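You operate a simulated robot arm through the tools that you are given. There is no shell and no other tool. Be economical: measure what you need, move in short steps, check, and stop when the job is done.

You run a simulated two-armed robot. Do the job below in one go: nothing can be reset, and whatever is moved stays where it is left.

TASK
Brush the grit off the stub shaft's shoulder, fit the lock collar and tighten its wing screw while holding it.
Fine: the brush goes back. Set down upright: round brush. What is to be rubbed or washed off counts as gone when no trace of it is left.
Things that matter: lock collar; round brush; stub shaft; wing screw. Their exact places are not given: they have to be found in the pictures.

It is judged by the outcome, as a careful person would: the job done as asked, and still so three seconds after it is handed in. It fails if anything else is knocked over, pushed out of place, dropped, spilled or broken.

THE ROBOT
Two 7-joint arms with two-finger parallel grippers on one trunk, on a base that drives. Base frame: it is fixed to the floor where the robot stands at the start and does not move with it; the origin is under the middle of the robot, x ahead of it, y to its left, z up; the surface under the hand at the start is at about z = 0.82. Readings come in m, rad, newtons and seconds.
The left shoulder is at the start at [0.07, 0.163, 1.195], the right one opposite. With the tool pointing down near the work surface each hand reaches from about 0.38 to 0.88 m from the robot's upright axis, wherever it stands, measured 20 degrees to its own side. Places, roughly: round brush (4x4x12 cm) [0.6, 0, 0.9]; stub shaft [0.5, 0.1, 0.8]; wing screw [0.7, 0, 0.9]. Payload 3.43 kg a hand.
The TCP of each hand is the grasp point between the finger pads, 0.034 m short of the fingertips. In the tool frame z runs along the fingers and y along their closing line. The gripper opens to 0.128 m. The fingers are 0.024 m wide and 0.012 m thick; the gripper's body (0.048 by 0.13 m) begins 0.096 m behind the TCP.
Orientation is told as [roll, pitch, yaw] about the base's x, y, z axes, in that order, counted from this pose: with the fingers straight down and closing along the base's y, the tool's x points along the base's -x, its y along +y and its z along -z.

THE INTERFACE
- The arms move only by the tool move_arm. It takes "left_plan", "right_plan" or both (then of equal length, played together; a hand with none holds still); each is a list of rows, each an object of numbers (a shift or turn left out is 0, a gripper value left out holds the last): "dx", "dy", "dz": the shift along the base's x, y, z in m; "wx", "wy", "wz": the turn, a rotation vector about the base's x, y, z in rad. In form: [{"dx": .., "dy": .., "dz": .., "wx": .., "wy": .., "wz": ..}, ...]. A call has 1 to 12 rows; each row shifts and turns the commanded pose from where the row before left it. "left_fingers" and "right_fingers" are, for a hand that has rows, the finger opening in m, from 0 to 0.128, set as the call begins (left out, the last holds). Rows are played at 5 a second. More than 0.05 m and 0.15 rad between two rows, or a gripper value outside its range, and nothing of the call is played. A pose out of reach is approached as far as the arm can. The call stops where the force on the tool passes 90 N (or 10 N more than at its start, if that is more) or the arm is blocked; 0.2 s more then pass. Each finger travels about 0.153 m/s and halts on what it meets, pressing with about 33 N; the grip force reading is that of the motor and also rises with nothing between the fingers. The clock runs only during rows and for 0.2 s after the last one: add rows that do not move to give the fingers time. It gives the time, the measured TCP pose, the force on the tool (base axes), the opening and the grip force at its end, in the units of the frame above (readings bear some noise), with the torque about the TCP (base axes, N m) and any sound that the robot's microphone picked up.
- Cameras (640 x 400 px; columns grow to the right, rows downward): "scene" is now at [0.1347, 0.013, 1.4121]; the picture's right is [0.14, -0.99, 0.00], its down [-0.69, -0.10, -0.72] and it looks along [0.71, 0.10, -0.69] (base axes); focal length 227 px, centre (320, 200). "left" rides on the left gripper at [0.076, 0.011, -0.16] in its tool frame; the picture's right is [-0.15, 0.99, 0.00], its down [-0.88, -0.13, -0.46] and it looks along [-0.45, -0.07, 0.89] (tool axes); focal length 234 px, centre (320, 200). "right" rides on the right gripper at [0.076, -0.011, -0.16] in its tool frame; the picture's right is [0.15, 0.99, 0.00], its down [-0.88, 0.13, -0.46] and it looks along [-0.45, 0.07, 0.89] (tool axes); focal length 234 px, centre (320, 200).
- camera(camera): a new picture of that camera. It takes no simulated time.
- move_column(by): slides the trunk up (or, below 0, down) by that many m; the arms and the scene camera ride with it, the base frame stays. It gives what a move gives, with no picture.
- roll_base(legs): drives the robot by 1 to 6 legs, each [ahead, left, turn to the left] in m, m and rad, along the robot's own axes; the way and the turn of a leg run together, so that a leg with both is an arc; at most 1.5 m and 3.142 rad a leg. The arms and the cameras ride along, it lands a little off, and it stops where it bumps. It gives what a move gives.
- head_to(pan, tilt): turns the head with the scene camera to pan (to the left, within 1.501 rad either way) and tilt (down, from -0.506 to 1.204), counted from straight ahead of the robot. It gives what a move gives.
- locate(camera, pixels): for up to 12 pixels [column, row] of the newest picture of that camera ("zoom" is the newest enlarged one), the place [x, y, z] in the base frame of the surface seen there, good to about 0.002 m. It takes no simulated time.
- zoom(camera, box): a new picture of the part [left, top, right, bottom] of that camera's present view, enlarged. It takes no simulated time.
- job_done(): hands the job in; it is judged then, once.

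Keep the steps short. Do not move on a guess: measure, check each grasp and each placing, and mend mistakes. In all there are 80 turns and 78 pictures (those below and enlarged ones count). Leave the grippers open and the arms clear of the work at the hand-in unless told otherwise, and finish with a single line.

The tools are called after ">>>" as a command line: name --argument value ..., lists and objects as JSON in quotes. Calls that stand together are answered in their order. move_arm: Moves the arms, as the interface text tells. Its arguments: {"type":"object","properties":{"left_plan":{"type":"array","items":{"type":"object","properties":{"dx":{"type":"number"},"dy":{"type":"number"},"dz":{"type":"number"},"wx":{"type":"number"},"wy":{"type":"number"},"wz":{"type":"number"}}}},"left_fingers":{"type":"number"},"right_plan":{"type":"array","items":{"type":"object","properties":{"dx":{"type":"number"},"dy":{"type":"number"},"dz":{"type":"number"},"wx":{"type":"number"},"wy":{"type":"number"},"wz":{"type":"number"}}}},"right_fingers":{"type":"number"}},"required":[]} The other tools are called the same way: move_column (by) slides the trunk up or down; roll_base (legs) drives the base; head_to (pan, tilt) turns the head that bears the scene camera; camera (camera) takes a picture; locate (camera, pixels) gives the place of the surface under pixels of a picture; zoom (camera, box) takes an enlarged picture of a part of a camera's view; job_done () hands the job in.

At the start:

```text
time: 0.0
left_ee_pos: [0.4456, 0.2706, 1.2293]
left_orientation: [0.0, 0.0, 0.002]
left_force: [0.1, 0.5, 0.3]
left_wrist_torque: [0.02, 0.0, 0.02]
left_grip_width: 0.128
left_grip_force: 0.1
right_ee_pos: [0.507, -0.1173, 1.1999]
right_orientation: [-0.002, -0.001, -0.001]
right_force: [-0.2, 1.2, -0.7]
right_wrist_torque: [0.01, 0.01, 0.0]
right_grip_width: 0.1282
right_grip_force: 0.1
trunk travel left (down, up): [-0.675, 0.265]
robot x, y, heading: [0.0017, -0.0018, -0.002]
head pan, tilt: [0.14, 0.764]
```

scene: 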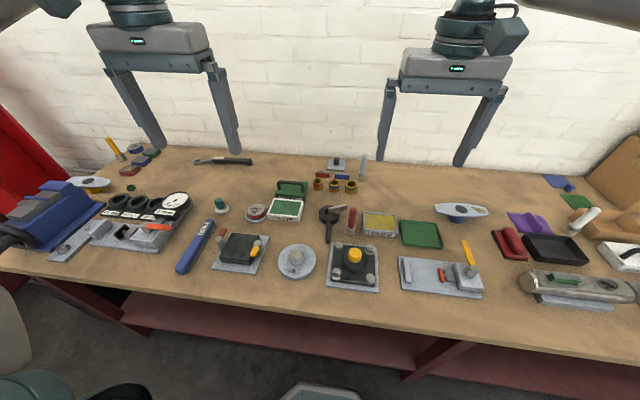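
right: 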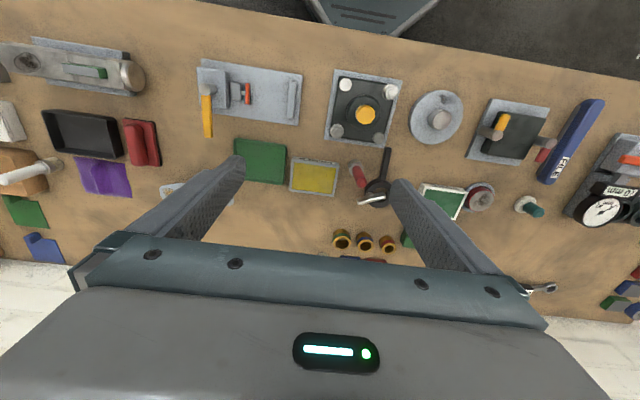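
left: 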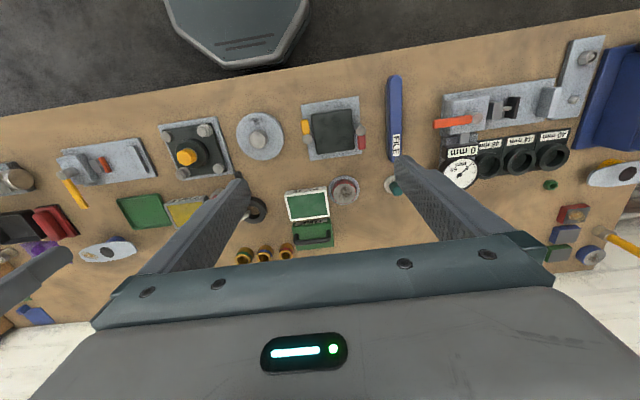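

I start by enlarging the middle of the scene, where the round plate with a stub (297,262) and the black collar-like thing (331,220) stand.

>>> zoom --camera "scene" --box '[200, 150, 400, 300]'

>>> zoom --camera "right" --box '[320, 70, 560, 220]'

```text
2.67 times, centred on (300, 225) of scene
```

zoom: 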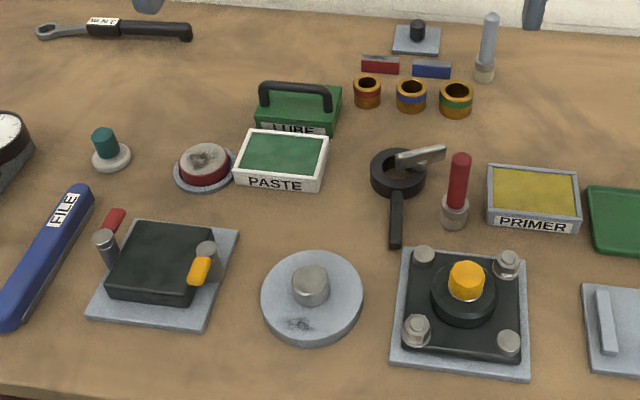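

```text
2.67 times, centred on (440, 145) of right
```

zoom: 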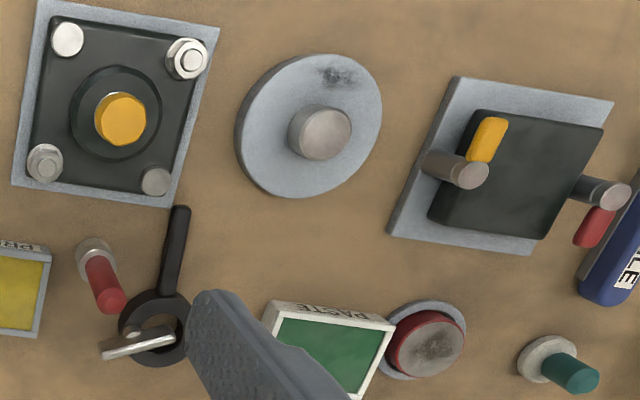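

The stub shaft is the round plate with the grit smudge. The collar is the black ring with a handle and a silver wing. The brush is probably the red-handled one. I measure them.

>>> zoom --camera "scene" --box '[310, 190, 370, 240]'

>>> locate --camera "zoom" --pixels '[[100, 150], [100, 260], [300, 150], [250, 100], [200, 150], [230, 230], [420, 120], [410, 220], [410, 260], [300, 300], [220, 360], [150, 330]]'

>>> zoom --camera "scene" --box '[265, 230, 329, 290]'

```text
8.00 times, centred on (340, 215) of scene
```

zoom: 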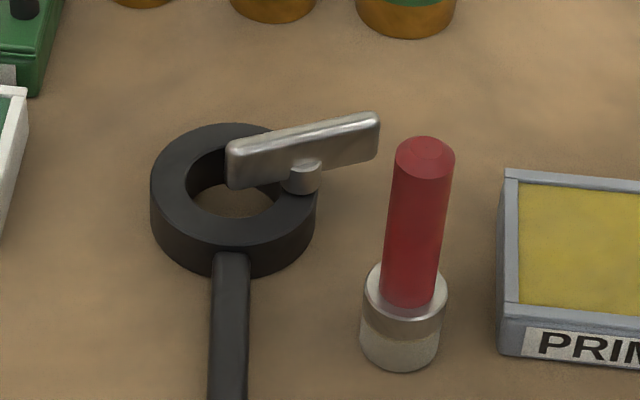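

```text
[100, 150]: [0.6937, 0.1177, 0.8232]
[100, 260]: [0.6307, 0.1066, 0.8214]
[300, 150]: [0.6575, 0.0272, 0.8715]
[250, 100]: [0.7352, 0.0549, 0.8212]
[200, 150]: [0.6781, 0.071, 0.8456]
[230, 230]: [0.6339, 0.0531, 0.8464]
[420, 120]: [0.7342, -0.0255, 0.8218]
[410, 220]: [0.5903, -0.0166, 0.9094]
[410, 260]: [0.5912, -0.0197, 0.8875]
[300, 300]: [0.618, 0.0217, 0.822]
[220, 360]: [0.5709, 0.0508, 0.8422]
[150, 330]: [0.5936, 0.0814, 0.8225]
```

```text
6.67 times, centred on (297, 260) of scene
```

zoom: 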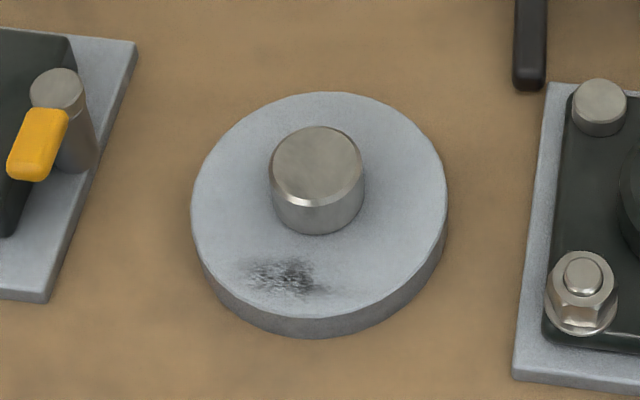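

Next I measure the plate and stub in this enlarged picture.

>>> locate --camera "zoom" --pixels '[[317, 165], [275, 165], [357, 165], [317, 130], [317, 195], [285, 278], [245, 265], [320, 285], [200, 205], [438, 205], [320, 97], [317, 315]]'

>>> zoom --camera "right" --box '[330, 140, 410, 220]'

>>> locate --camera "zoom" --pixels '[[200, 160], [260, 250], [400, 60], [310, 300], [220, 335], [320, 330], [380, 300], [150, 200]]'

```text
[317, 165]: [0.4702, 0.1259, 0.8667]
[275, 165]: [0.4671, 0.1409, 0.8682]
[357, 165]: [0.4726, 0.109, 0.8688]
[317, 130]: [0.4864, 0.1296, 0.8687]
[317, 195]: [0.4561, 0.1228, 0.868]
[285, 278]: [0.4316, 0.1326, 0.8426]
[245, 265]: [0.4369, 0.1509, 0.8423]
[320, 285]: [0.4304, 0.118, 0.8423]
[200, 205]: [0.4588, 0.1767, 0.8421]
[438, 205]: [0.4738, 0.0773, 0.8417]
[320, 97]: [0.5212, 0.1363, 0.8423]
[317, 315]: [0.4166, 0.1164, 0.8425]
```

```text
5.00 times, centred on (370, 180) of right
```

zoom: 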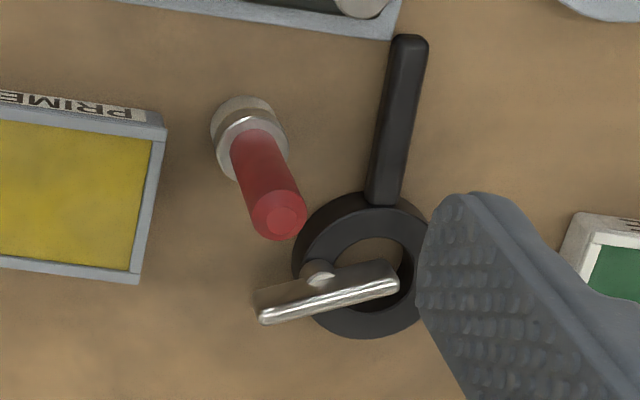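

```text
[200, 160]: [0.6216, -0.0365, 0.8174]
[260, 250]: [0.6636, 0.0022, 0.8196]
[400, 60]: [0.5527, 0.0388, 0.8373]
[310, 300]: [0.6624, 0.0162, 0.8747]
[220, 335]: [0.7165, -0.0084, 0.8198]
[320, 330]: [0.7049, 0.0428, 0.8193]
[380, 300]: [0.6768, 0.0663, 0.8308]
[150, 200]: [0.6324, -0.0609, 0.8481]
```

The stub centre is about (0.470, 0.125), its shoulder at z 0.842, and the grit around (0.432, 0.133). The brush axis is near (0.601, -0.018). I move the right hand aside and the left hand above the brush.

>>> move_arm --left_plan '[{"dx": 0.022, "dy": -0.0412}, {"dx": 0.022, "dy": -0.0412}, {"dx": 0.022, "dy": -0.0412}, {"dx": 0.022, "dy": -0.0412}, {"dx": 0.022, "dy": -0.0412}, {"dx": 0.022, "dy": -0.0412}, {"dx": 0.022, "dy": -0.0412}, {"dz": -0.045}, {"dz": -0.045}, {"dz": -0.045}]' --right_plan '[{"dy": -0.045}, {"dy": -0.045}, {"dy": -0.045}, {"dy": -0.045}, {"dy": -0.045}, {"dy": -0.045}, {"dy": -0.02}, {}, {}, {}]' --left_fingers 0.06

>>> camera --camera "left"

>>> camera --camera "scene"

```text
time: 2.2
left_ee_pos: [0.6005, -0.0195, 1.0959]
left_orientation: [0.0, -0.001, 0.002]
left_force: [0.9, 0.3, 0.6]
left_wrist_torque: [0.01, -0.01, 0.0]
left_grip_width: 0.0599
left_grip_force: 0.0
right_ee_pos: [0.5084, -0.411, 1.1977]
right_orientation: [0.001, -0.001, -0.002]
right_force: [0.6, 0.2, -0.3]
right_wrist_torque: [0.03, 0.05, -0.03]
right_grip_width: 0.128
right_grip_force: 0.0
trunk travel left (down, up): [-0.675, 0.265]
robot x, y, heading: [-0.0015, -0.0012, -0.0]
head pan, tilt: [0.14, 0.764]
```

```text
69 pictures are left
```

left: 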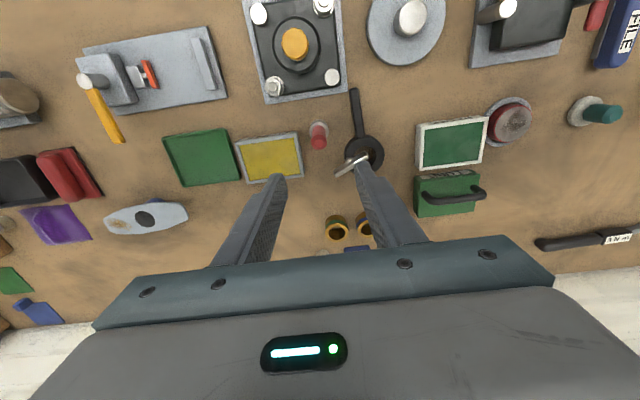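

```text
68 pictures are left
```

scene: 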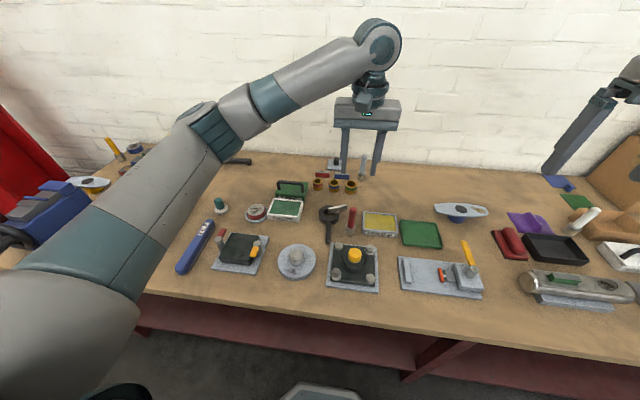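

I enlarge the left camera around the brush (318,135) and collar (360,150) and measure both.

>>> zoom --camera "left" --box '[300, 80, 396, 180]'

>>> locate --camera "zoom" --pixels '[[80, 270], [115, 185], [115, 245], [225, 50], [270, 200], [320, 260], [240, 270], [195, 380], [265, 310], [320, 330], [220, 350], [255, 250]]'

>>> zoom --camera "scene" --box '[310, 190, 370, 240]'

>>> locate --camera "zoom" --pixels '[[425, 155], [425, 143], [395, 220], [436, 220], [400, 330], [300, 172], [235, 150], [370, 120], [170, 180], [305, 210], [232, 135], [230, 240]]'

```text
4.00 times, centred on (348, 130) of left
```

zoom: 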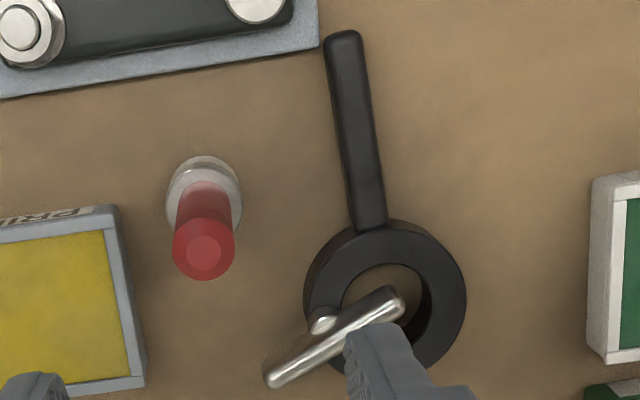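

```text
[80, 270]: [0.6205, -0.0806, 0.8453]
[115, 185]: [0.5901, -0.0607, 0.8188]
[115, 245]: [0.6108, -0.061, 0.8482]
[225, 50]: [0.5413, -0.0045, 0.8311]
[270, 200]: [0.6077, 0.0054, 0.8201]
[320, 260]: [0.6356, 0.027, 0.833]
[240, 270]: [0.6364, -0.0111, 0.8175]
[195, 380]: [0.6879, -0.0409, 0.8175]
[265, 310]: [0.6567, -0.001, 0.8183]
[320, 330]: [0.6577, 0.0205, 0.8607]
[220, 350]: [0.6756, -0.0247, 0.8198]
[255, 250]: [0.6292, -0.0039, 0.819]
```

```text
8.00 times, centred on (340, 215) of scene
```

zoom: 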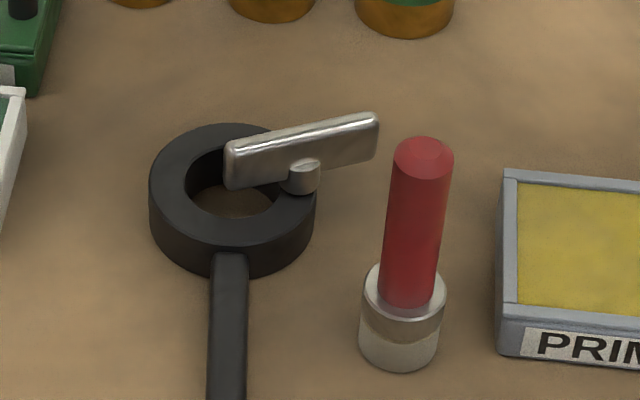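

```text
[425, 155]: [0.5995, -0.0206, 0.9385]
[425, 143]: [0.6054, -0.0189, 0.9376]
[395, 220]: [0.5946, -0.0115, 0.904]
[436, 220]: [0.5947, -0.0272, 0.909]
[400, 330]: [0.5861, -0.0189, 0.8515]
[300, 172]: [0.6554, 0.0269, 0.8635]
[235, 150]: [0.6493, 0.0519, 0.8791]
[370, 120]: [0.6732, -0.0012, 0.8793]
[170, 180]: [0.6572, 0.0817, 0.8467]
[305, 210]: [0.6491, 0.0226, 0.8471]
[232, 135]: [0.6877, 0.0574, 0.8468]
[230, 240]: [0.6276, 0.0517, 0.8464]
```

The left TCP is centred on the brush (0.602, -0.0195, top 0.939). I go down 0.181 m.

>>> move_arm --left_plan '[{"dz": -0.045}, {"dz": -0.045}, {"dz": -0.045}, {"dz": -0.03}, {"dz": -0.017}, {}]'

>>> move_arm --left_plan '[{}, {}, {}]' --left_fingers 0.0

>>> camera --camera "scene"

```text
time: 3.6
left_ee_pos: [0.6005, -0.0192, 0.9135]
left_orientation: [0.0, 0.001, 0.001]
left_force: [-0.5, -0.1, 0.0]
left_wrist_torque: [-0.01, 0.02, -0.02]
left_grip_width: 0.06
left_grip_force: 0.0
right_ee_pos: [0.5086, -0.4107, 1.1982]
right_orientation: [0.0, -0.001, 0.0]
right_force: [-0.5, -1.2, -0.2]
right_wrist_torque: [-0.01, 0.02, -0.04]
right_grip_width: 0.1279
right_grip_force: 0.1
trunk travel left (down, up): [-0.675, 0.265]
robot x, y, heading: [-0.0009, -0.0042, 0.0]
head pan, tilt: [0.14, 0.764]
```

```text
time: 4.4
left_ee_pos: [0.6003, -0.0177, 0.9151]
left_orientation: [0.002, 0.0, 0.002]
left_force: [-0.8, 0.3, 0.1]
left_wrist_torque: [0.04, 0.01, 0.0]
left_grip_width: 0.0205
left_grip_force: 33.2
right_ee_pos: [0.5078, -0.4117, 1.1977]
right_orientation: [-0.001, -0.002, -0.003]
right_force: [0.4, 0.2, -0.2]
right_wrist_torque: [-0.03, 0.0, 0.0]
right_grip_width: 0.1278
right_grip_force: 0.0
trunk travel left (down, up): [-0.675, 0.265]
robot x, y, heading: [-0.0008, 0.0006, 0.004]
head pan, tilt: [0.14, 0.764]
```

```text
65 pictures are left
```

scene: 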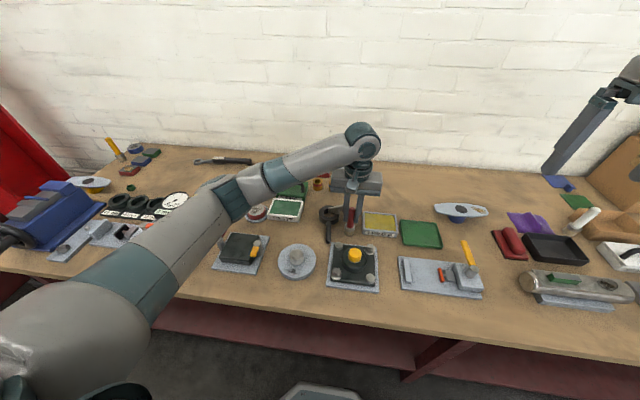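

The brush is held (opening 0.0205, 33 N). I lift it and carry it to above the grit.

>>> move_arm --left_plan '[{"dz": 0.045}, {"dz": 0.045}, {"dx": -0.035, "dy": 0.03}, {"dx": -0.035, "dy": 0.03}, {"dx": -0.035, "dy": 0.03}, {"dx": -0.035, "dy": 0.03}, {"dx": -0.033, "dy": 0.031}, {}]'

>>> move_arm --left_plan '[{"dz": -0.035}, {"dz": -0.02}, {}]'

>>> zoom --camera "scene" --box '[240, 200, 360, 290]'

```text
time: 6.2
left_ee_pos: [0.4261, 0.1334, 1.0023]
left_orientation: [0.0, -0.001, 0.002]
left_force: [0.0, -0.4, -0.5]
left_wrist_torque: [-0.02, 0.0, 0.01]
left_grip_width: 0.0204
left_grip_force: 33.3
right_ee_pos: [0.5079, -0.4112, 1.1992]
right_orientation: [0.001, -0.001, -0.002]
right_force: [-0.2, -0.2, -0.2]
right_wrist_torque: [0.02, 0.01, 0.02]
right_grip_width: 0.1281
right_grip_force: 0.1
trunk travel left (down, up): [-0.675, 0.265]
robot x, y, heading: [0.0021, -0.0027, 0.004]
head pan, tilt: [0.14, 0.764]
```

```text
time: 7.0
left_ee_pos: [0.4272, 0.1322, 0.9466]
left_orientation: [0.0, 0.0, 0.0]
left_force: [-0.1, -0.5, -1.3]
left_wrist_torque: [0.0, -0.02, -0.03]
left_grip_width: 0.0205
left_grip_force: 33.3
right_ee_pos: [0.508, -0.4107, 1.1991]
right_orientation: [-0.001, 0.001, 0.0]
right_force: [-0.2, 0.7, -0.1]
right_wrist_torque: [0.0, 0.0, -0.01]
right_grip_width: 0.1278
right_grip_force: 0.0
trunk travel left (down, up): [-0.675, 0.265]
robot x, y, heading: [0.0018, -0.0001, -0.001]
head pan, tilt: [0.14, 0.764]
```

```text
4.44 times, centred on (300, 245) of scene
```

zoom: 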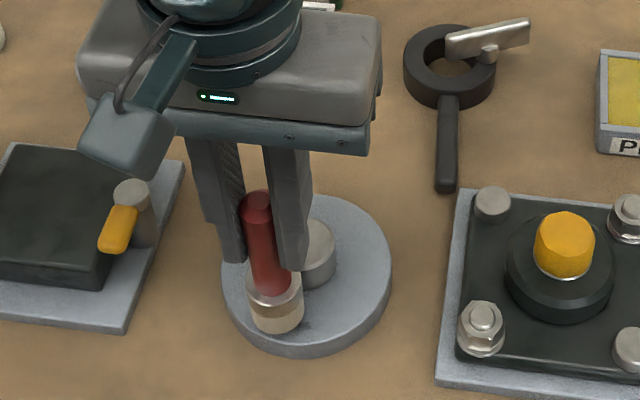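

The brush hangs about 1 cm above the grit. I lower it to light contact.

>>> move_arm --left_plan '[{"dz": -0.007}, {"dz": -0.003}, {"dz": -0.003}, {}]'

```text
time: 8.0
left_ee_pos: [0.4278, 0.1319, 0.9379]
left_orientation: [-0.002, -0.003, 0.002]
left_force: [1.9, 2.0, 26.6]
left_wrist_torque: [0.26, -0.18, -0.21]
left_grip_width: 0.0205
left_grip_force: 32.8
right_ee_pos: [0.5047, -0.4113, 1.2007]
right_orientation: [0.002, -0.002, 0.001]
right_force: [0.6, -1.2, 0.0]
right_wrist_torque: [-0.01, 0.01, -0.01]
right_grip_width: 0.128
right_grip_force: 0.1
trunk travel left (down, up): [-0.675, 0.265]
robot x, y, heading: [0.0004, 0.0004, -0.001]
head pan, tilt: [0.14, 0.764]
```

Contact at 26 N. I ease off slightly and sweep over the smudge, keeping clear of the stub.

>>> move_arm --left_plan '[{"dz": 0.0025}, {"dy": 0.02}, {"dy": -0.02}, {"dy": -0.02}, {"dx": 0.005, "dy": 0.02}, {"dy": 0.02}, {"dx": -0.01, "dy": -0.02}, {"dy": -0.02}, {"dx": 0.005, "dy": 0.02}, {"dy": 0.02}, {"dy": -0.02}, {}]'

>>> move_arm --left_plan '[{"dz": 0.045}, {"dz": 0.03, "dy": 0.03}, {"dy": 0.04}, {"dy": 0.04}]'

>>> zoom --camera "scene" --box '[265, 230, 329, 290]'

```text
time: 10.6
left_ee_pos: [0.4258, 0.1342, 0.9382]
left_orientation: [-0.003, 0.0, 0.002]
left_force: [0.0, -0.1, -0.7]
left_wrist_torque: [0.0, -0.02, 0.01]
left_grip_width: 0.0205
left_grip_force: 33.0
right_ee_pos: [0.508, -0.4087, 1.2001]
right_orientation: [0.001, -0.001, 0.0]
right_force: [-0.3, -0.2, 0.3]
right_wrist_torque: [-0.01, -0.04, 0.01]
right_grip_width: 0.1278
right_grip_force: 0.1
trunk travel left (down, up): [-0.675, 0.265]
robot x, y, heading: [0.003, -0.0017, -0.003]
head pan, tilt: [0.14, 0.764]
```

```text
time: 11.6
left_ee_pos: [0.4258, 0.2428, 1.0162]
left_orientation: [-0.003, -0.002, 0.001]
left_force: [0.5, 0.7, -0.7]
left_wrist_torque: [-0.07, 0.0, 0.01]
left_grip_width: 0.0202
left_grip_force: 33.1
right_ee_pos: [0.5076, -0.4102, 1.1999]
right_orientation: [0.0, 0.0, -0.001]
right_force: [0.2, 0.5, -0.2]
right_wrist_torque: [-0.05, 0.01, 0.0]
right_grip_width: 0.1281
right_grip_force: 0.0
trunk travel left (down, up): [-0.675, 0.265]
robot x, y, heading: [0.0044, 0.0022, 0.001]
head pan, tilt: [0.14, 0.764]
```

```text
6.67 times, centred on (297, 260) of scene
```

zoom: 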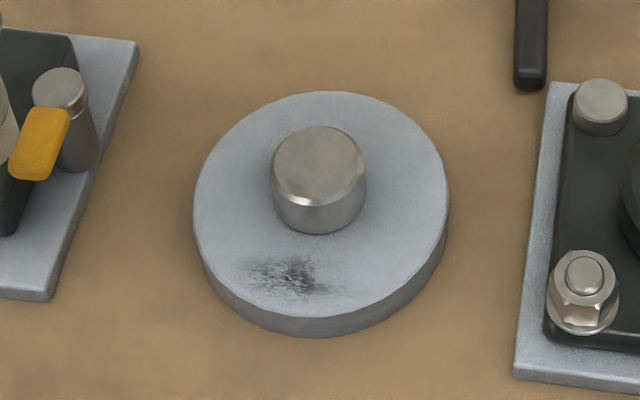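

I lost contact after easing off, so the grit is still there. I go back and sweep with firmer contact.

>>> move_arm --left_plan '[{"dy": -0.04}, {"dy": -0.04}, {"dy": -0.03, "dz": -0.03}, {"dz": -0.045}, {"dz": -0.002}, {}]'

```text
time: 13.0
left_ee_pos: [0.4263, 0.133, 0.9373]
left_orientation: [-0.001, 0.0, -0.001]
left_force: [0.3, -0.7, -0.6]
left_wrist_torque: [-0.02, -0.02, -0.01]
left_grip_width: 0.0204
left_grip_force: 32.5
right_ee_pos: [0.5077, -0.4117, 1.198]
right_orientation: [0.001, 0.0, -0.003]
right_force: [0.4, 0.5, -0.1]
right_wrist_torque: [-0.06, -0.01, 0.01]
right_grip_width: 0.1279
right_grip_force: 0.0
trunk travel left (down, up): [-0.675, 0.265]
robot x, y, heading: [-0.0021, -0.0013, 0.0]
head pan, tilt: [0.14, 0.764]
```

There is no contact yet; I lower it in 1.5 mm steps.

>>> move_arm --left_plan '[{"dz": -0.0015}, {}]'

>>> move_arm --left_plan '[{"dz": -0.001}, {}]'

```text
time: 13.6
left_ee_pos: [0.4261, 0.1329, 0.9371]
left_orientation: [0.0, -0.003, 0.002]
left_force: [1.7, 2.4, 15.3]
left_wrist_torque: [0.3, -0.07, -0.03]
left_grip_width: 0.0205
left_grip_force: 32.9
right_ee_pos: [0.5069, -0.4114, 1.199]
right_orientation: [-0.001, -0.001, 0.0]
right_force: [0.0, 0.8, -0.9]
right_wrist_torque: [-0.01, 0.0, 0.04]
right_grip_width: 0.1277
right_grip_force: 0.1
trunk travel left (down, up): [-0.675, 0.265]
robot x, y, heading: [-0.0006, 0.0002, 0.001]
head pan, tilt: [0.14, 0.764]
```

```text
time: 14.2
left_ee_pos: [0.4268, 0.1323, 0.935]
left_orientation: [0.0, -0.002, 0.001]
left_force: [2.2, 4.5, 25.2]
left_wrist_torque: [0.43, -0.18, -0.06]
left_grip_width: 0.0204
left_grip_force: 32.9
right_ee_pos: [0.5062, -0.4112, 1.2004]
right_orientation: [0.002, -0.002, 0.001]
right_force: [-0.4, 0.5, -0.3]
right_wrist_torque: [-0.04, -0.01, 0.01]
right_grip_width: 0.1281
right_grip_force: 0.0
trunk travel left (down, up): [-0.675, 0.265]
robot x, y, heading: [0.0026, 0.0009, 0.004]
head pan, tilt: [0.14, 0.764]
```

Contact is now 25 N. I sweep at this height.

>>> move_arm --left_plan '[{"dy": 0.02}, {"dy": -0.02}, {"dy": -0.02}, {"dx": 0.006, "dy": 0.02}, {"dy": 0.02}, {"dx": -0.012, "dy": -0.02}, {"dy": -0.02}, {"dx": 0.006, "dy": 0.02}, {"dy": 0.02}, {"dy": -0.02}, {}]'

>>> move_arm --left_plan '[{"dz": 0.045}, {"dz": 0.03, "dy": 0.03}, {"dy": 0.04}, {"dy": 0.04}]'

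>>> zoom --camera "scene" --box '[265, 230, 329, 290]'

```text
time: 16.6
left_ee_pos: [0.4259, 0.1322, 0.9333]
left_orientation: [-0.002, 0.001, 0.001]
left_force: [0.3, -1.5, 10.4]
left_wrist_torque: [0.0, -0.1, 0.0]
left_grip_width: 0.0203
left_grip_force: 32.9
right_ee_pos: [0.5077, -0.4111, 1.2007]
right_orientation: [0.0, 0.001, 0.0]
right_force: [-0.4, 0.5, -0.3]
right_wrist_torque: [-0.06, 0.0, 0.02]
right_grip_width: 0.128
right_grip_force: 0.2
trunk travel left (down, up): [-0.675, 0.265]
robot x, y, heading: [0.0016, 0.0015, 0.002]
head pan, tilt: [0.14, 0.764]
```

```text
time: 17.6
left_ee_pos: [0.4281, 0.2455, 1.0093]
left_orientation: [-0.002, 0.001, 0.0]
left_force: [-0.1, -1.0, -1.0]
left_wrist_torque: [-0.02, -0.02, 0.02]
left_grip_width: 0.0202
left_grip_force: 33.6
right_ee_pos: [0.5073, -0.4098, 1.1989]
right_orientation: [0.001, -0.003, -0.002]
right_force: [0.4, -0.1, 0.2]
right_wrist_torque: [-0.03, -0.03, -0.01]
right_grip_width: 0.1283
right_grip_force: 0.1
trunk travel left (down, up): [-0.675, 0.265]
robot x, y, heading: [-0.0032, 0.0017, 0.001]
head pan, tilt: [0.14, 0.764]
```

```text
6.67 times, centred on (297, 260) of scene
```

zoom: 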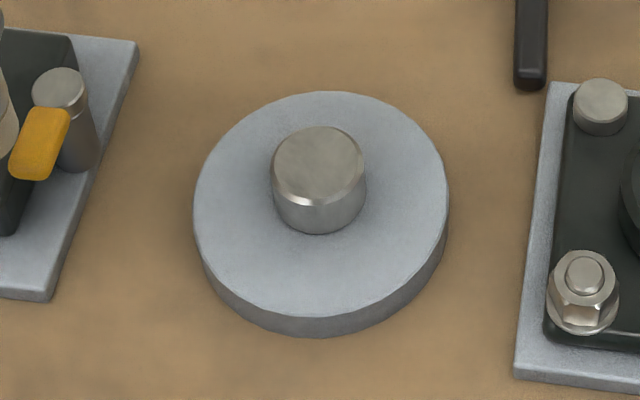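

The shoulder is clean. I carry the brush back over its place.

>>> move_arm --left_plan '[{"dx": 0.0247, "dy": -0.0374}, {"dx": 0.0247, "dy": -0.0374}, {"dx": 0.0247, "dy": -0.0374}, {"dx": 0.0247, "dy": -0.0374}, {"dx": 0.0247, "dy": -0.0374}, {"dx": 0.0247, "dy": -0.0374}, {"dx": 0.0247, "dy": -0.0374}, {"dz": -0.045}, {"dz": -0.04}, {}]'

>>> zoom --camera "scene" --box '[310, 180, 390, 240]'

```text
time: 19.8
left_ee_pos: [0.5997, -0.0207, 0.9231]
left_orientation: [0.001, 0.0, -0.001]
left_force: [-0.7, 0.3, -0.1]
left_wrist_torque: [0.02, -0.01, -0.02]
left_grip_width: 0.0203
left_grip_force: 32.9
right_ee_pos: [0.508, -0.4118, 1.1991]
right_orientation: [0.0, 0.0, -0.002]
right_force: [0.0, 0.2, 0.2]
right_wrist_torque: [-0.02, -0.02, 0.03]
right_grip_width: 0.128
right_grip_force: 0.1
trunk travel left (down, up): [-0.675, 0.265]
robot x, y, heading: [-0.0003, 0.001, -0.001]
head pan, tilt: [0.14, 0.764]
```

```text
6.67 times, centred on (350, 210) of scene
```

zoom: 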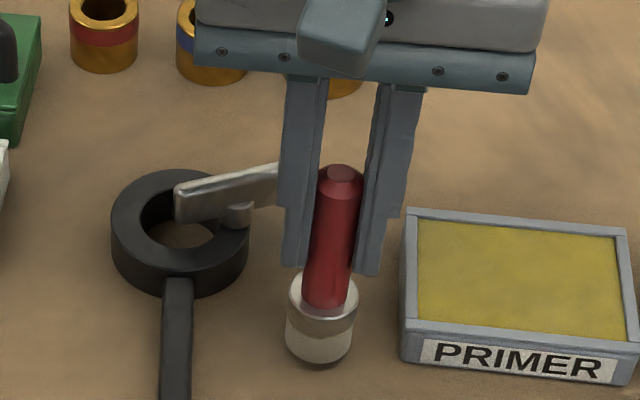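

The brush hangs just over its place. I lower it slowly until contact.

>>> move_arm --left_plan '[{"dz": -0.005}, {"dz": -0.002}, {}]'

>>> move_arm --left_plan '[{"dz": -0.0015}, {}]'

```text
time: 20.6
left_ee_pos: [0.6007, -0.0187, 0.917]
left_orientation: [0.001, 0.001, 0.001]
left_force: [0.2, 0.0, -0.6]
left_wrist_torque: [0.0, -0.01, 0.02]
left_grip_width: 0.0205
left_grip_force: 33.3
right_ee_pos: [0.5074, -0.4111, 1.1985]
right_orientation: [0.0, 0.0, 0.001]
right_force: [-0.1, 0.4, -0.3]
right_wrist_torque: [-0.02, 0.01, 0.02]
right_grip_width: 0.128
right_grip_force: 0.0
trunk travel left (down, up): [-0.675, 0.265]
robot x, y, heading: [-0.0007, -0.0004, -0.001]
head pan, tilt: [0.14, 0.764]
```

```text
time: 21.2
left_ee_pos: [0.599, -0.0184, 0.9152]
left_orientation: [-0.002, 0.0, 0.003]
left_force: [-0.3, 0.4, -0.8]
left_wrist_torque: [0.0, 0.0, -0.01]
left_grip_width: 0.0199
left_grip_force: 32.9
right_ee_pos: [0.5084, -0.4119, 1.1993]
right_orientation: [0.0, 0.0, 0.002]
right_force: [-0.4, 0.3, 0.6]
right_wrist_torque: [0.03, 0.01, 0.01]
right_grip_width: 0.1277
right_grip_force: 0.0
trunk travel left (down, up): [-0.675, 0.265]
robot x, y, heading: [-0.0017, 0.0028, 0.001]
head pan, tilt: [0.14, 0.764]
```

>>> move_arm --left_plan '[{"dz": -0.0015}, {}]'

>>> zoom --camera "scene" --box '[310, 180, 390, 240]'

```text
time: 21.8
left_ee_pos: [0.599, -0.0195, 0.9129]
left_orientation: [0.001, 0.001, 0.0]
left_force: [-0.1, 0.3, 2.1]
left_wrist_torque: [0.03, -0.01, -0.02]
left_grip_width: 0.0203
left_grip_force: 32.8
right_ee_pos: [0.5068, -0.4117, 1.1976]
right_orientation: [-0.001, 0.0, 0.001]
right_force: [0.5, -0.5, -0.6]
right_wrist_torque: [0.02, -0.01, 0.03]
right_grip_width: 0.1279
right_grip_force: 0.0
trunk travel left (down, up): [-0.675, 0.265]
robot x, y, heading: [0.0031, 0.0009, -0.002]
head pan, tilt: [0.14, 0.764]
```

```text
6.67 times, centred on (350, 210) of scene
```

zoom: 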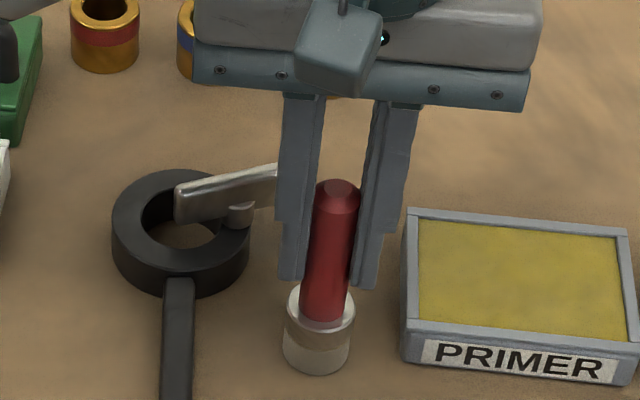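

It touches the bench (2 N). I seat it 1 mm more, open and rise.

>>> move_arm --left_plan '[{"dz": -0.001}, {}]'

>>> move_arm --left_plan '[{}, {}, {"dz": 0.03}, {"dz": 0.045}, {"dz": 0.045}, {"dz": 0.045}, {"dy": 0.04}, {"dy": 0.04}, {"dy": 0.04}]' --left_fingers 0.05

>>> zoom --camera "scene" --box '[310, 180, 390, 240]'

>>> zoom --camera "left" --box '[200, 60, 420, 200]'

```text
time: 22.4
left_ee_pos: [0.6001, -0.0191, 0.9134]
left_orientation: [-0.001, -0.001, -0.001]
left_force: [0.0, 0.5, 8.4]
left_wrist_torque: [0.04, 0.0, -0.04]
left_grip_width: 0.0202
left_grip_force: 32.7
right_ee_pos: [0.5073, -0.4121, 1.1997]
right_orientation: [0.0, -0.001, -0.001]
right_force: [-0.3, -0.1, -0.2]
right_wrist_torque: [0.02, -0.01, -0.02]
right_grip_width: 0.128
right_grip_force: 0.0
trunk travel left (down, up): [-0.675, 0.265]
robot x, y, heading: [-0.0023, 0.0026, -0.002]
head pan, tilt: [0.14, 0.764]
```

```text
time: 24.4
left_ee_pos: [0.6009, 0.1015, 1.075]
left_orientation: [-0.002, -0.001, 0.0]
left_force: [0.2, 0.0, 0.6]
left_wrist_torque: [-0.02, 0.04, 0.01]
left_grip_width: 0.0499
left_grip_force: 0.1
right_ee_pos: [0.5076, -0.4093, 1.1988]
right_orientation: [-0.001, 0.0, -0.001]
right_force: [-0.3, 1.0, -0.3]
right_wrist_torque: [-0.03, 0.0, 0.0]
right_grip_width: 0.1284
right_grip_force: 0.1
trunk travel left (down, up): [-0.675, 0.265]
robot x, y, heading: [0.0024, -0.0028, -0.0]
head pan, tilt: [0.14, 0.764]
```

```text
6.67 times, centred on (350, 210) of scene
```

zoom: 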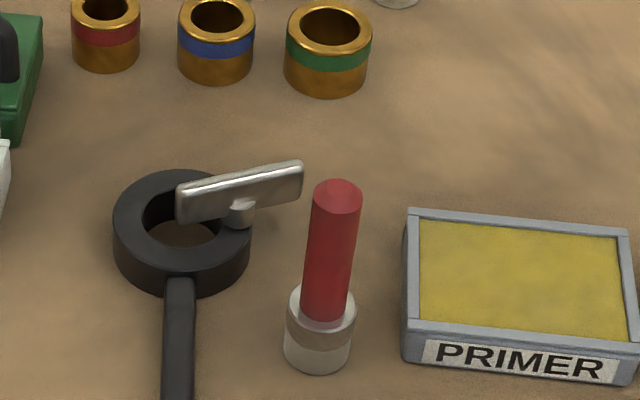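

```text
2.86 times, centred on (310, 130) of left
```

zoom: 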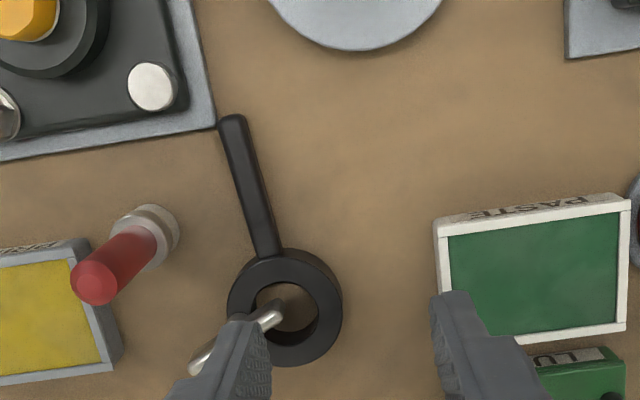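

The brush stands upright in its place. Now I measure the collar handle and ring precisely.

>>> locate --camera "zoom" --pixels '[[234, 125], [248, 180], [265, 240], [238, 182], [260, 178], [290, 257], [333, 300], [325, 330], [238, 297], [280, 320], [225, 220]]'

>>> zoom --camera "scene" --box '[310, 195, 360, 245]'

>>> locate --camera "zoom" --pixels '[[95, 135], [290, 190], [130, 95], [110, 220], [148, 90], [260, 210], [215, 115], [390, 75], [148, 370], [165, 270], [150, 200], [165, 230]]'

```text
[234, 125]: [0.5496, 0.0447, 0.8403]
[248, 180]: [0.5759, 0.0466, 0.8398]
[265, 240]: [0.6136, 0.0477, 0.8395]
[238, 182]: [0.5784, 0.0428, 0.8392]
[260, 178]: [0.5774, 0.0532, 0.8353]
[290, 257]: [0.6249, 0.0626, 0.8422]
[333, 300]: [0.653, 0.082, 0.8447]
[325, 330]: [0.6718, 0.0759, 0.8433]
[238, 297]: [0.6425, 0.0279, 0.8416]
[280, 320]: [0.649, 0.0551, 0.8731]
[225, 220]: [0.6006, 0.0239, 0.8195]
```

```text
8.00 times, centred on (335, 220) of scene
```

zoom: 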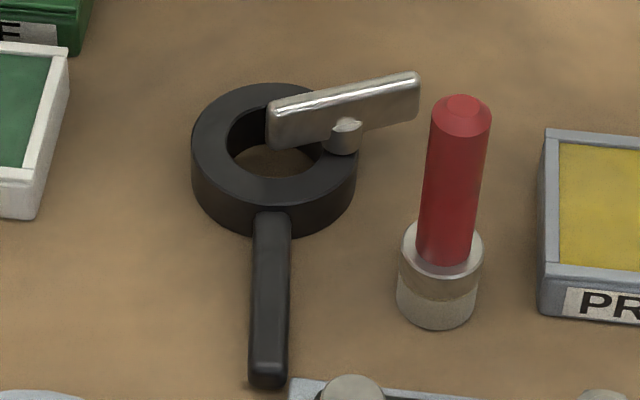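

```text
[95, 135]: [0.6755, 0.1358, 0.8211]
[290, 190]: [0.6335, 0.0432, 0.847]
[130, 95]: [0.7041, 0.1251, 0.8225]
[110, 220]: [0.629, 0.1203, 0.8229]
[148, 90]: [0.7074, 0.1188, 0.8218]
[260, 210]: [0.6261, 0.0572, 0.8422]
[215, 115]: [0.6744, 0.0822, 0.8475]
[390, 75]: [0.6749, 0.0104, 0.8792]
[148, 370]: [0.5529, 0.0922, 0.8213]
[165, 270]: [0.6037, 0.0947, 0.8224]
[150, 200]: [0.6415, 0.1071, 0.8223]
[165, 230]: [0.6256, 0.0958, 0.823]
```

I sample the ring's edges in this enlarged view.

>>> locate --camera "zoom" --pixels '[[197, 145], [265, 88], [225, 145], [275, 182], [272, 208], [353, 168], [320, 165], [230, 110], [271, 375], [271, 230], [274, 125], [414, 90]]'

```text
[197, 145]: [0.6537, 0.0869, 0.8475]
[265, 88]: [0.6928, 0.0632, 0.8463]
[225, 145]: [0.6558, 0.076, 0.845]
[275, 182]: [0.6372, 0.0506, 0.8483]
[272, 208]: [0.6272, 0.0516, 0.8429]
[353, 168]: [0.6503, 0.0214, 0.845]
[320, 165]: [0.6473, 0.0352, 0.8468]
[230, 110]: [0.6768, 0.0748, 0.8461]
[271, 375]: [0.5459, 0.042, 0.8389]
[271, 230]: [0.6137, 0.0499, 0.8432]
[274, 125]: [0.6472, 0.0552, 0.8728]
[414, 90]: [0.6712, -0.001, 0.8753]
```

The ring centre is about (0.659, 0.054), with the handle toward the robot to (0.546, 0.042) at 0.09 rad. The wing screw is at (0.660, 0.026) and upright. On the stub the handle end would be close to my body, so I back the base 0.1 m.

>>> roll_base --legs '[[-0.1, 0, 0]]'

>>> camera --camera "scene"

```text
time: 25.5
left_ee_pos: [0.5029, 0.1021, 1.0749]
left_orientation: [0.0, -0.001, 0.004]
left_force: [0.3, 0.4, -0.8]
left_wrist_torque: [0.01, -0.01, -0.02]
left_grip_width: 0.0501
left_grip_force: 0.0
right_ee_pos: [0.4099, -0.4102, 1.1989]
right_orientation: [0.0, 0.0, 0.001]
right_force: [-0.9, 0.3, -0.6]
right_wrist_torque: [0.01, -0.05, -0.05]
right_grip_width: 0.1279
right_grip_force: 0.1
trunk travel left (down, up): [-0.675, 0.265]
robot x, y, heading: [-0.0983, -0.0016, 0.001]
head pan, tilt: [0.14, 0.764]
```

```text
56 pictures are left
```

scene: 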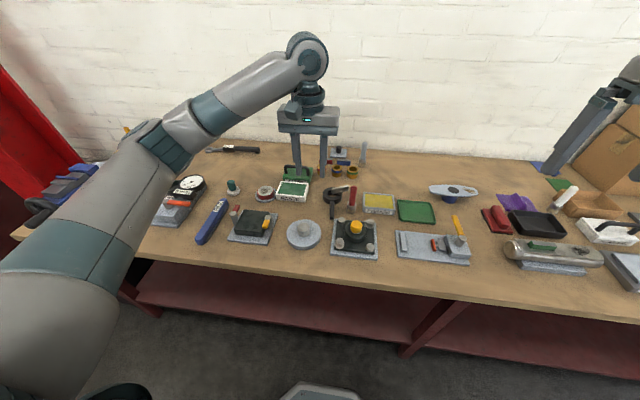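

I move the left hand above the handle, tilted 0.35 rad (body toward the robot) and turned 0.09 rad, stopping high to check.

>>> move_arm --left_plan '[{"dx": 0.0175, "dy": -0.0192, "wy": -0.117}, {"dx": 0.0175, "dy": -0.0192, "wy": -0.117}, {"dx": 0.017, "dy": -0.0192, "wy": -0.116}, {"wz": 0.09, "dz": -0.04}, {"dz": -0.045}, {"dz": -0.045}, {}]' --left_fingers 0.04

>>> camera --camera "left"

>>> zoom --camera "scene" --box '[290, 140, 410, 240]'

```text
time: 27.1
left_ee_pos: [0.5551, 0.0464, 0.9448]
left_orientation: [-0.001, -0.35, 0.094]
left_force: [-0.1, 0.0, 0.3]
left_wrist_torque: [0.02, -0.01, 0.06]
left_grip_width: 0.0401
left_grip_force: 0.2
right_ee_pos: [0.4089, -0.4107, 1.1981]
right_orientation: [-0.001, -0.001, 0.0]
right_force: [-0.3, -0.1, -0.3]
right_wrist_torque: [0.01, 0.0, -0.02]
right_grip_width: 0.1279
right_grip_force: 0.1
trunk travel left (down, up): [-0.675, 0.265]
robot x, y, heading: [-0.0985, -0.0007, 0.002]
head pan, tilt: [0.14, 0.764]
```

```text
55 pictures are left
```

left: 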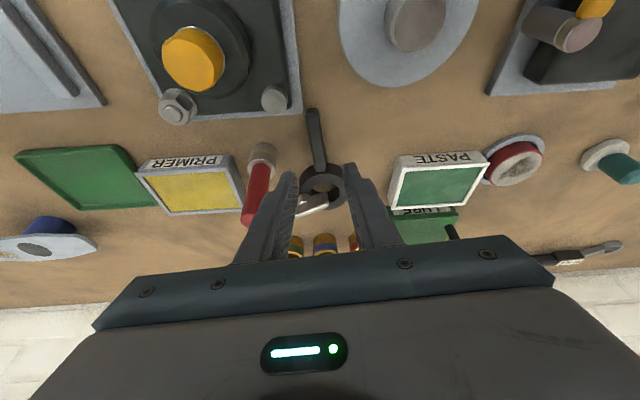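

```text
4.00 times, centred on (350, 190) of scene
```

zoom: 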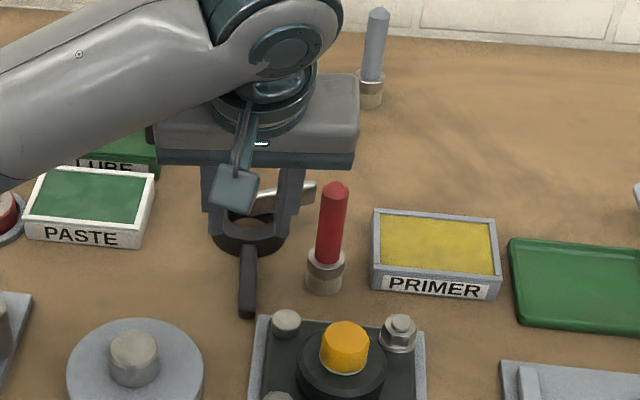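

The fingers straddle the handle line and clear the brush. I go down to z 0.862.

>>> move_arm --left_plan '[{"dz": -0.04}, {"dz": -0.03}, {"dz": -0.013}, {}]'

>>> zoom --camera "scene" --box '[310, 170, 390, 235]'

```text
time: 28.1
left_ee_pos: [0.5552, 0.0435, 0.8623]
left_orientation: [-0.002, -0.348, 0.093]
left_force: [-0.9, -0.7, -0.4]
left_wrist_torque: [-0.03, 0.04, -0.01]
left_grip_width: 0.0401
left_grip_force: 0.1
right_ee_pos: [0.4099, -0.4101, 1.1993]
right_orientation: [0.001, -0.002, 0.001]
right_force: [1.0, 0.2, -0.5]
right_wrist_torque: [0.0, -0.03, -0.01]
right_grip_width: 0.1279
right_grip_force: 0.1
trunk travel left (down, up): [-0.675, 0.265]
robot x, y, heading: [-0.0973, 0.0018, 0.005]
head pan, tilt: [0.14, 0.764]
```

```text
6.15 times, centred on (350, 202) of scene
```

zoom: 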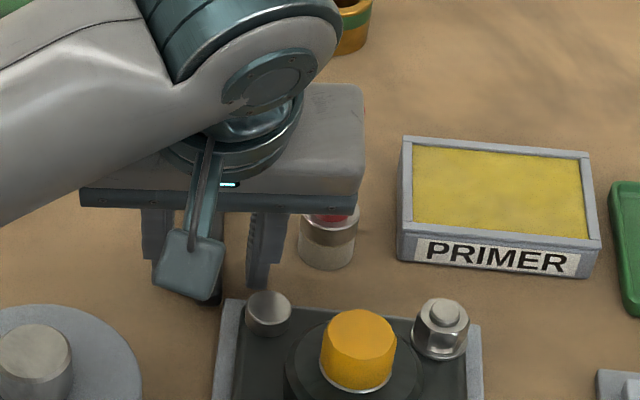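

Clear of everything, no force. I close on the handle, then lift 2 cm and look.

>>> move_arm --left_plan '[{}, {}, {}]' --left_fingers 0.0

>>> move_arm --left_plan '[{"dz": 0.01}, {"dz": 0.01}, {}, {}]'

>>> camera --camera "left"

```text
time: 28.9
left_ee_pos: [0.5548, 0.0437, 0.8617]
left_orientation: [-0.001, -0.349, 0.091]
left_force: [-0.5, 1.2, 0.6]
left_wrist_torque: [0.06, 0.07, -0.05]
left_grip_width: 0.0157
left_grip_force: 33.2
right_ee_pos: [0.4097, -0.4098, 1.1993]
right_orientation: [0.001, 0.002, 0.003]
right_force: [-0.3, 0.4, -0.8]
right_wrist_torque: [-0.01, -0.01, 0.0]
right_grip_width: 0.1278
right_grip_force: 0.2
trunk travel left (down, up): [-0.675, 0.265]
robot x, y, heading: [-0.0984, -0.0022, 0.002]
head pan, tilt: [0.14, 0.764]
```

```text
time: 29.9
left_ee_pos: [0.555, 0.0452, 0.8823]
left_orientation: [-0.001, -0.348, 0.092]
left_force: [-0.8, -0.5, -3.6]
left_wrist_torque: [-0.04, 0.29, 0.04]
left_grip_width: 0.0154
left_grip_force: 33.1
right_ee_pos: [0.4097, -0.4101, 1.1983]
right_orientation: [0.0, 0.001, 0.0]
right_force: [-0.1, -0.1, 0.3]
right_wrist_torque: [-0.01, -0.01, 0.01]
right_grip_width: 0.1278
right_grip_force: 0.0
trunk travel left (down, up): [-0.675, 0.265]
robot x, y, heading: [-0.0997, 0.0011, 0.005]
head pan, tilt: [0.14, 0.764]
```

```text
52 pictures are left
```

left: 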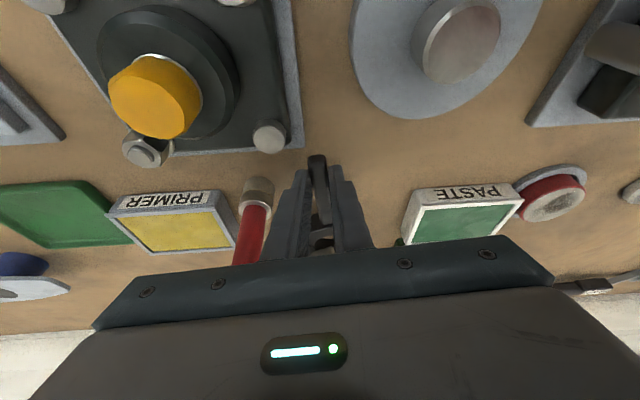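

The collar is lifted free (3.6 N, 0.29 N m) and holds. I raise it and carry it to just short of the stub, then check its level.

>>> move_arm --left_plan '[{"dz": 0.04}, {"dz": 0.04}, {"dx": -0.038, "dy": 0.014}, {"dx": -0.038, "dy": 0.014}, {"dx": -0.038, "dy": 0.014}, {"dx": -0.038, "dy": 0.014}, {"dx": -0.037, "dy": 0.015}, {}, {}]'

>>> camera --camera "scene"

>>> zoom --camera "scene" --box '[250, 170, 370, 270]'

```text
time: 31.9
left_ee_pos: [0.3658, 0.1166, 0.962]
left_orientation: [-0.001, -0.35, 0.093]
left_force: [0.2, -0.5, -3.9]
left_wrist_torque: [-0.03, 0.31, 0.03]
left_grip_width: 0.0157
left_grip_force: 33.0
right_ee_pos: [0.4101, -0.4095, 1.1978]
right_orientation: [0.001, 0.0, 0.002]
right_force: [0.4, 0.4, -0.4]
right_wrist_torque: [0.04, -0.02, -0.01]
right_grip_width: 0.128
right_grip_force: 0.0
trunk travel left (down, up): [-0.675, 0.265]
robot x, y, heading: [-0.1003, -0.0047, 0.002]
head pan, tilt: [0.14, 0.764]
```

```text
51 pictures are left
```

scene: 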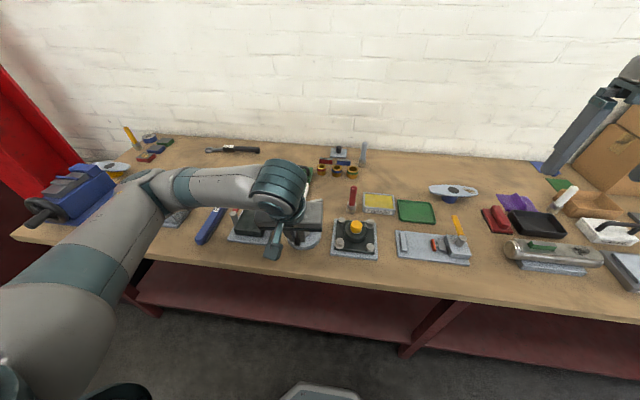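

```text
4.00 times, centred on (310, 220) of scene
```

zoom: 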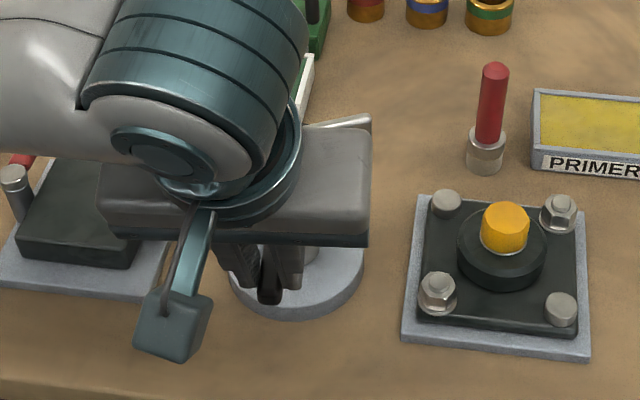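

The left wrist hides the collar. I bring the right hand round to the right side as an observer: turned 90 degrees left and tilted to look toward +y.

>>> move_arm --right_plan '[{"dx": 0.006, "dy": 0.018, "dz": -0.008, "wz": 0.143}, {"dx": 0.006, "dy": 0.018, "dz": -0.008, "wz": 0.143}, {"dx": 0.006, "dy": 0.018, "dz": -0.008, "wz": 0.143}, {"dx": 0.006, "dy": 0.018, "dz": -0.008, "wz": 0.143}, {"dx": 0.006, "dy": 0.018, "dz": -0.008, "wz": 0.143}, {"dx": 0.006, "dy": 0.018, "dz": -0.008, "wz": 0.143}, {"dx": 0.006, "dy": 0.018, "dz": -0.008, "wz": 0.143}, {"dx": 0.006, "dy": 0.018, "dz": -0.008, "wz": 0.143}, {"dx": 0.006, "dy": 0.018, "dz": -0.008, "wz": 0.143}, {"dx": 0.006, "dy": 0.018, "dz": -0.008, "wz": 0.143}, {"wz": 0.14}]' --right_fingers 0.09

>>> move_arm --right_plan '[{"dy": 0.03, "dz": -0.01, "wx": 0.15}, {"dy": 0.03, "dz": -0.01, "wx": 0.15}, {"dy": 0.03, "dz": -0.01, "wx": 0.15}, {"dy": 0.03, "dz": -0.01, "wx": 0.15}, {"dy": 0.01}, {}]'

>>> camera --camera "right"

```text
time: 34.3
left_ee_pos: [0.3646, 0.1153, 0.9621]
left_orientation: [-0.001, -0.349, 0.092]
left_force: [0.3, -0.4, -4.8]
left_wrist_torque: [0.0, 0.33, 0.02]
left_grip_width: 0.0158
left_grip_force: 33.3
right_ee_pos: [0.3432, -0.1405, 1.1133]
right_orientation: [-0.001, 0.0, 1.568]
right_force: [-0.3, 0.1, -0.1]
right_wrist_torque: [-0.01, -0.01, 0.02]
right_grip_width: 0.0899
right_grip_force: 0.1
right hand out of reach, approached as far as the arm can: row 7, 8, 9, 10, 11
trunk travel left (down, up): [-0.675, 0.265]
robot x, y, heading: [-0.0985, 0.0006, -0.0]
head pan, tilt: [0.14, 0.764]
```

```text
time: 35.7
left_ee_pos: [0.3655, 0.1171, 0.9627]
left_orientation: [-0.002, -0.348, 0.092]
left_force: [-0.5, 0.1, -3.8]
left_wrist_torque: [-0.03, 0.36, 0.02]
left_grip_width: 0.0154
left_grip_force: 33.0
right_ee_pos: [0.3443, -0.0411, 1.0828]
right_orientation: [0.002, -0.451, 1.569]
right_force: [0.7, -0.5, -1.5]
right_wrist_torque: [0.03, 0.0, 0.0]
right_grip_width: 0.09
right_grip_force: 0.0
right hand out of reach, approached as far as the arm can: row 4
trunk travel left (down, up): [-0.675, 0.265]
robot x, y, heading: [-0.0989, -0.0039, 0.002]
head pan, tilt: [0.14, 0.764]
```

```text
49 pictures are left
```

right: 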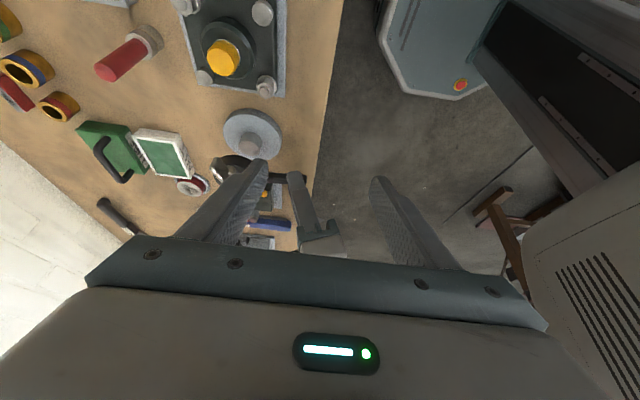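

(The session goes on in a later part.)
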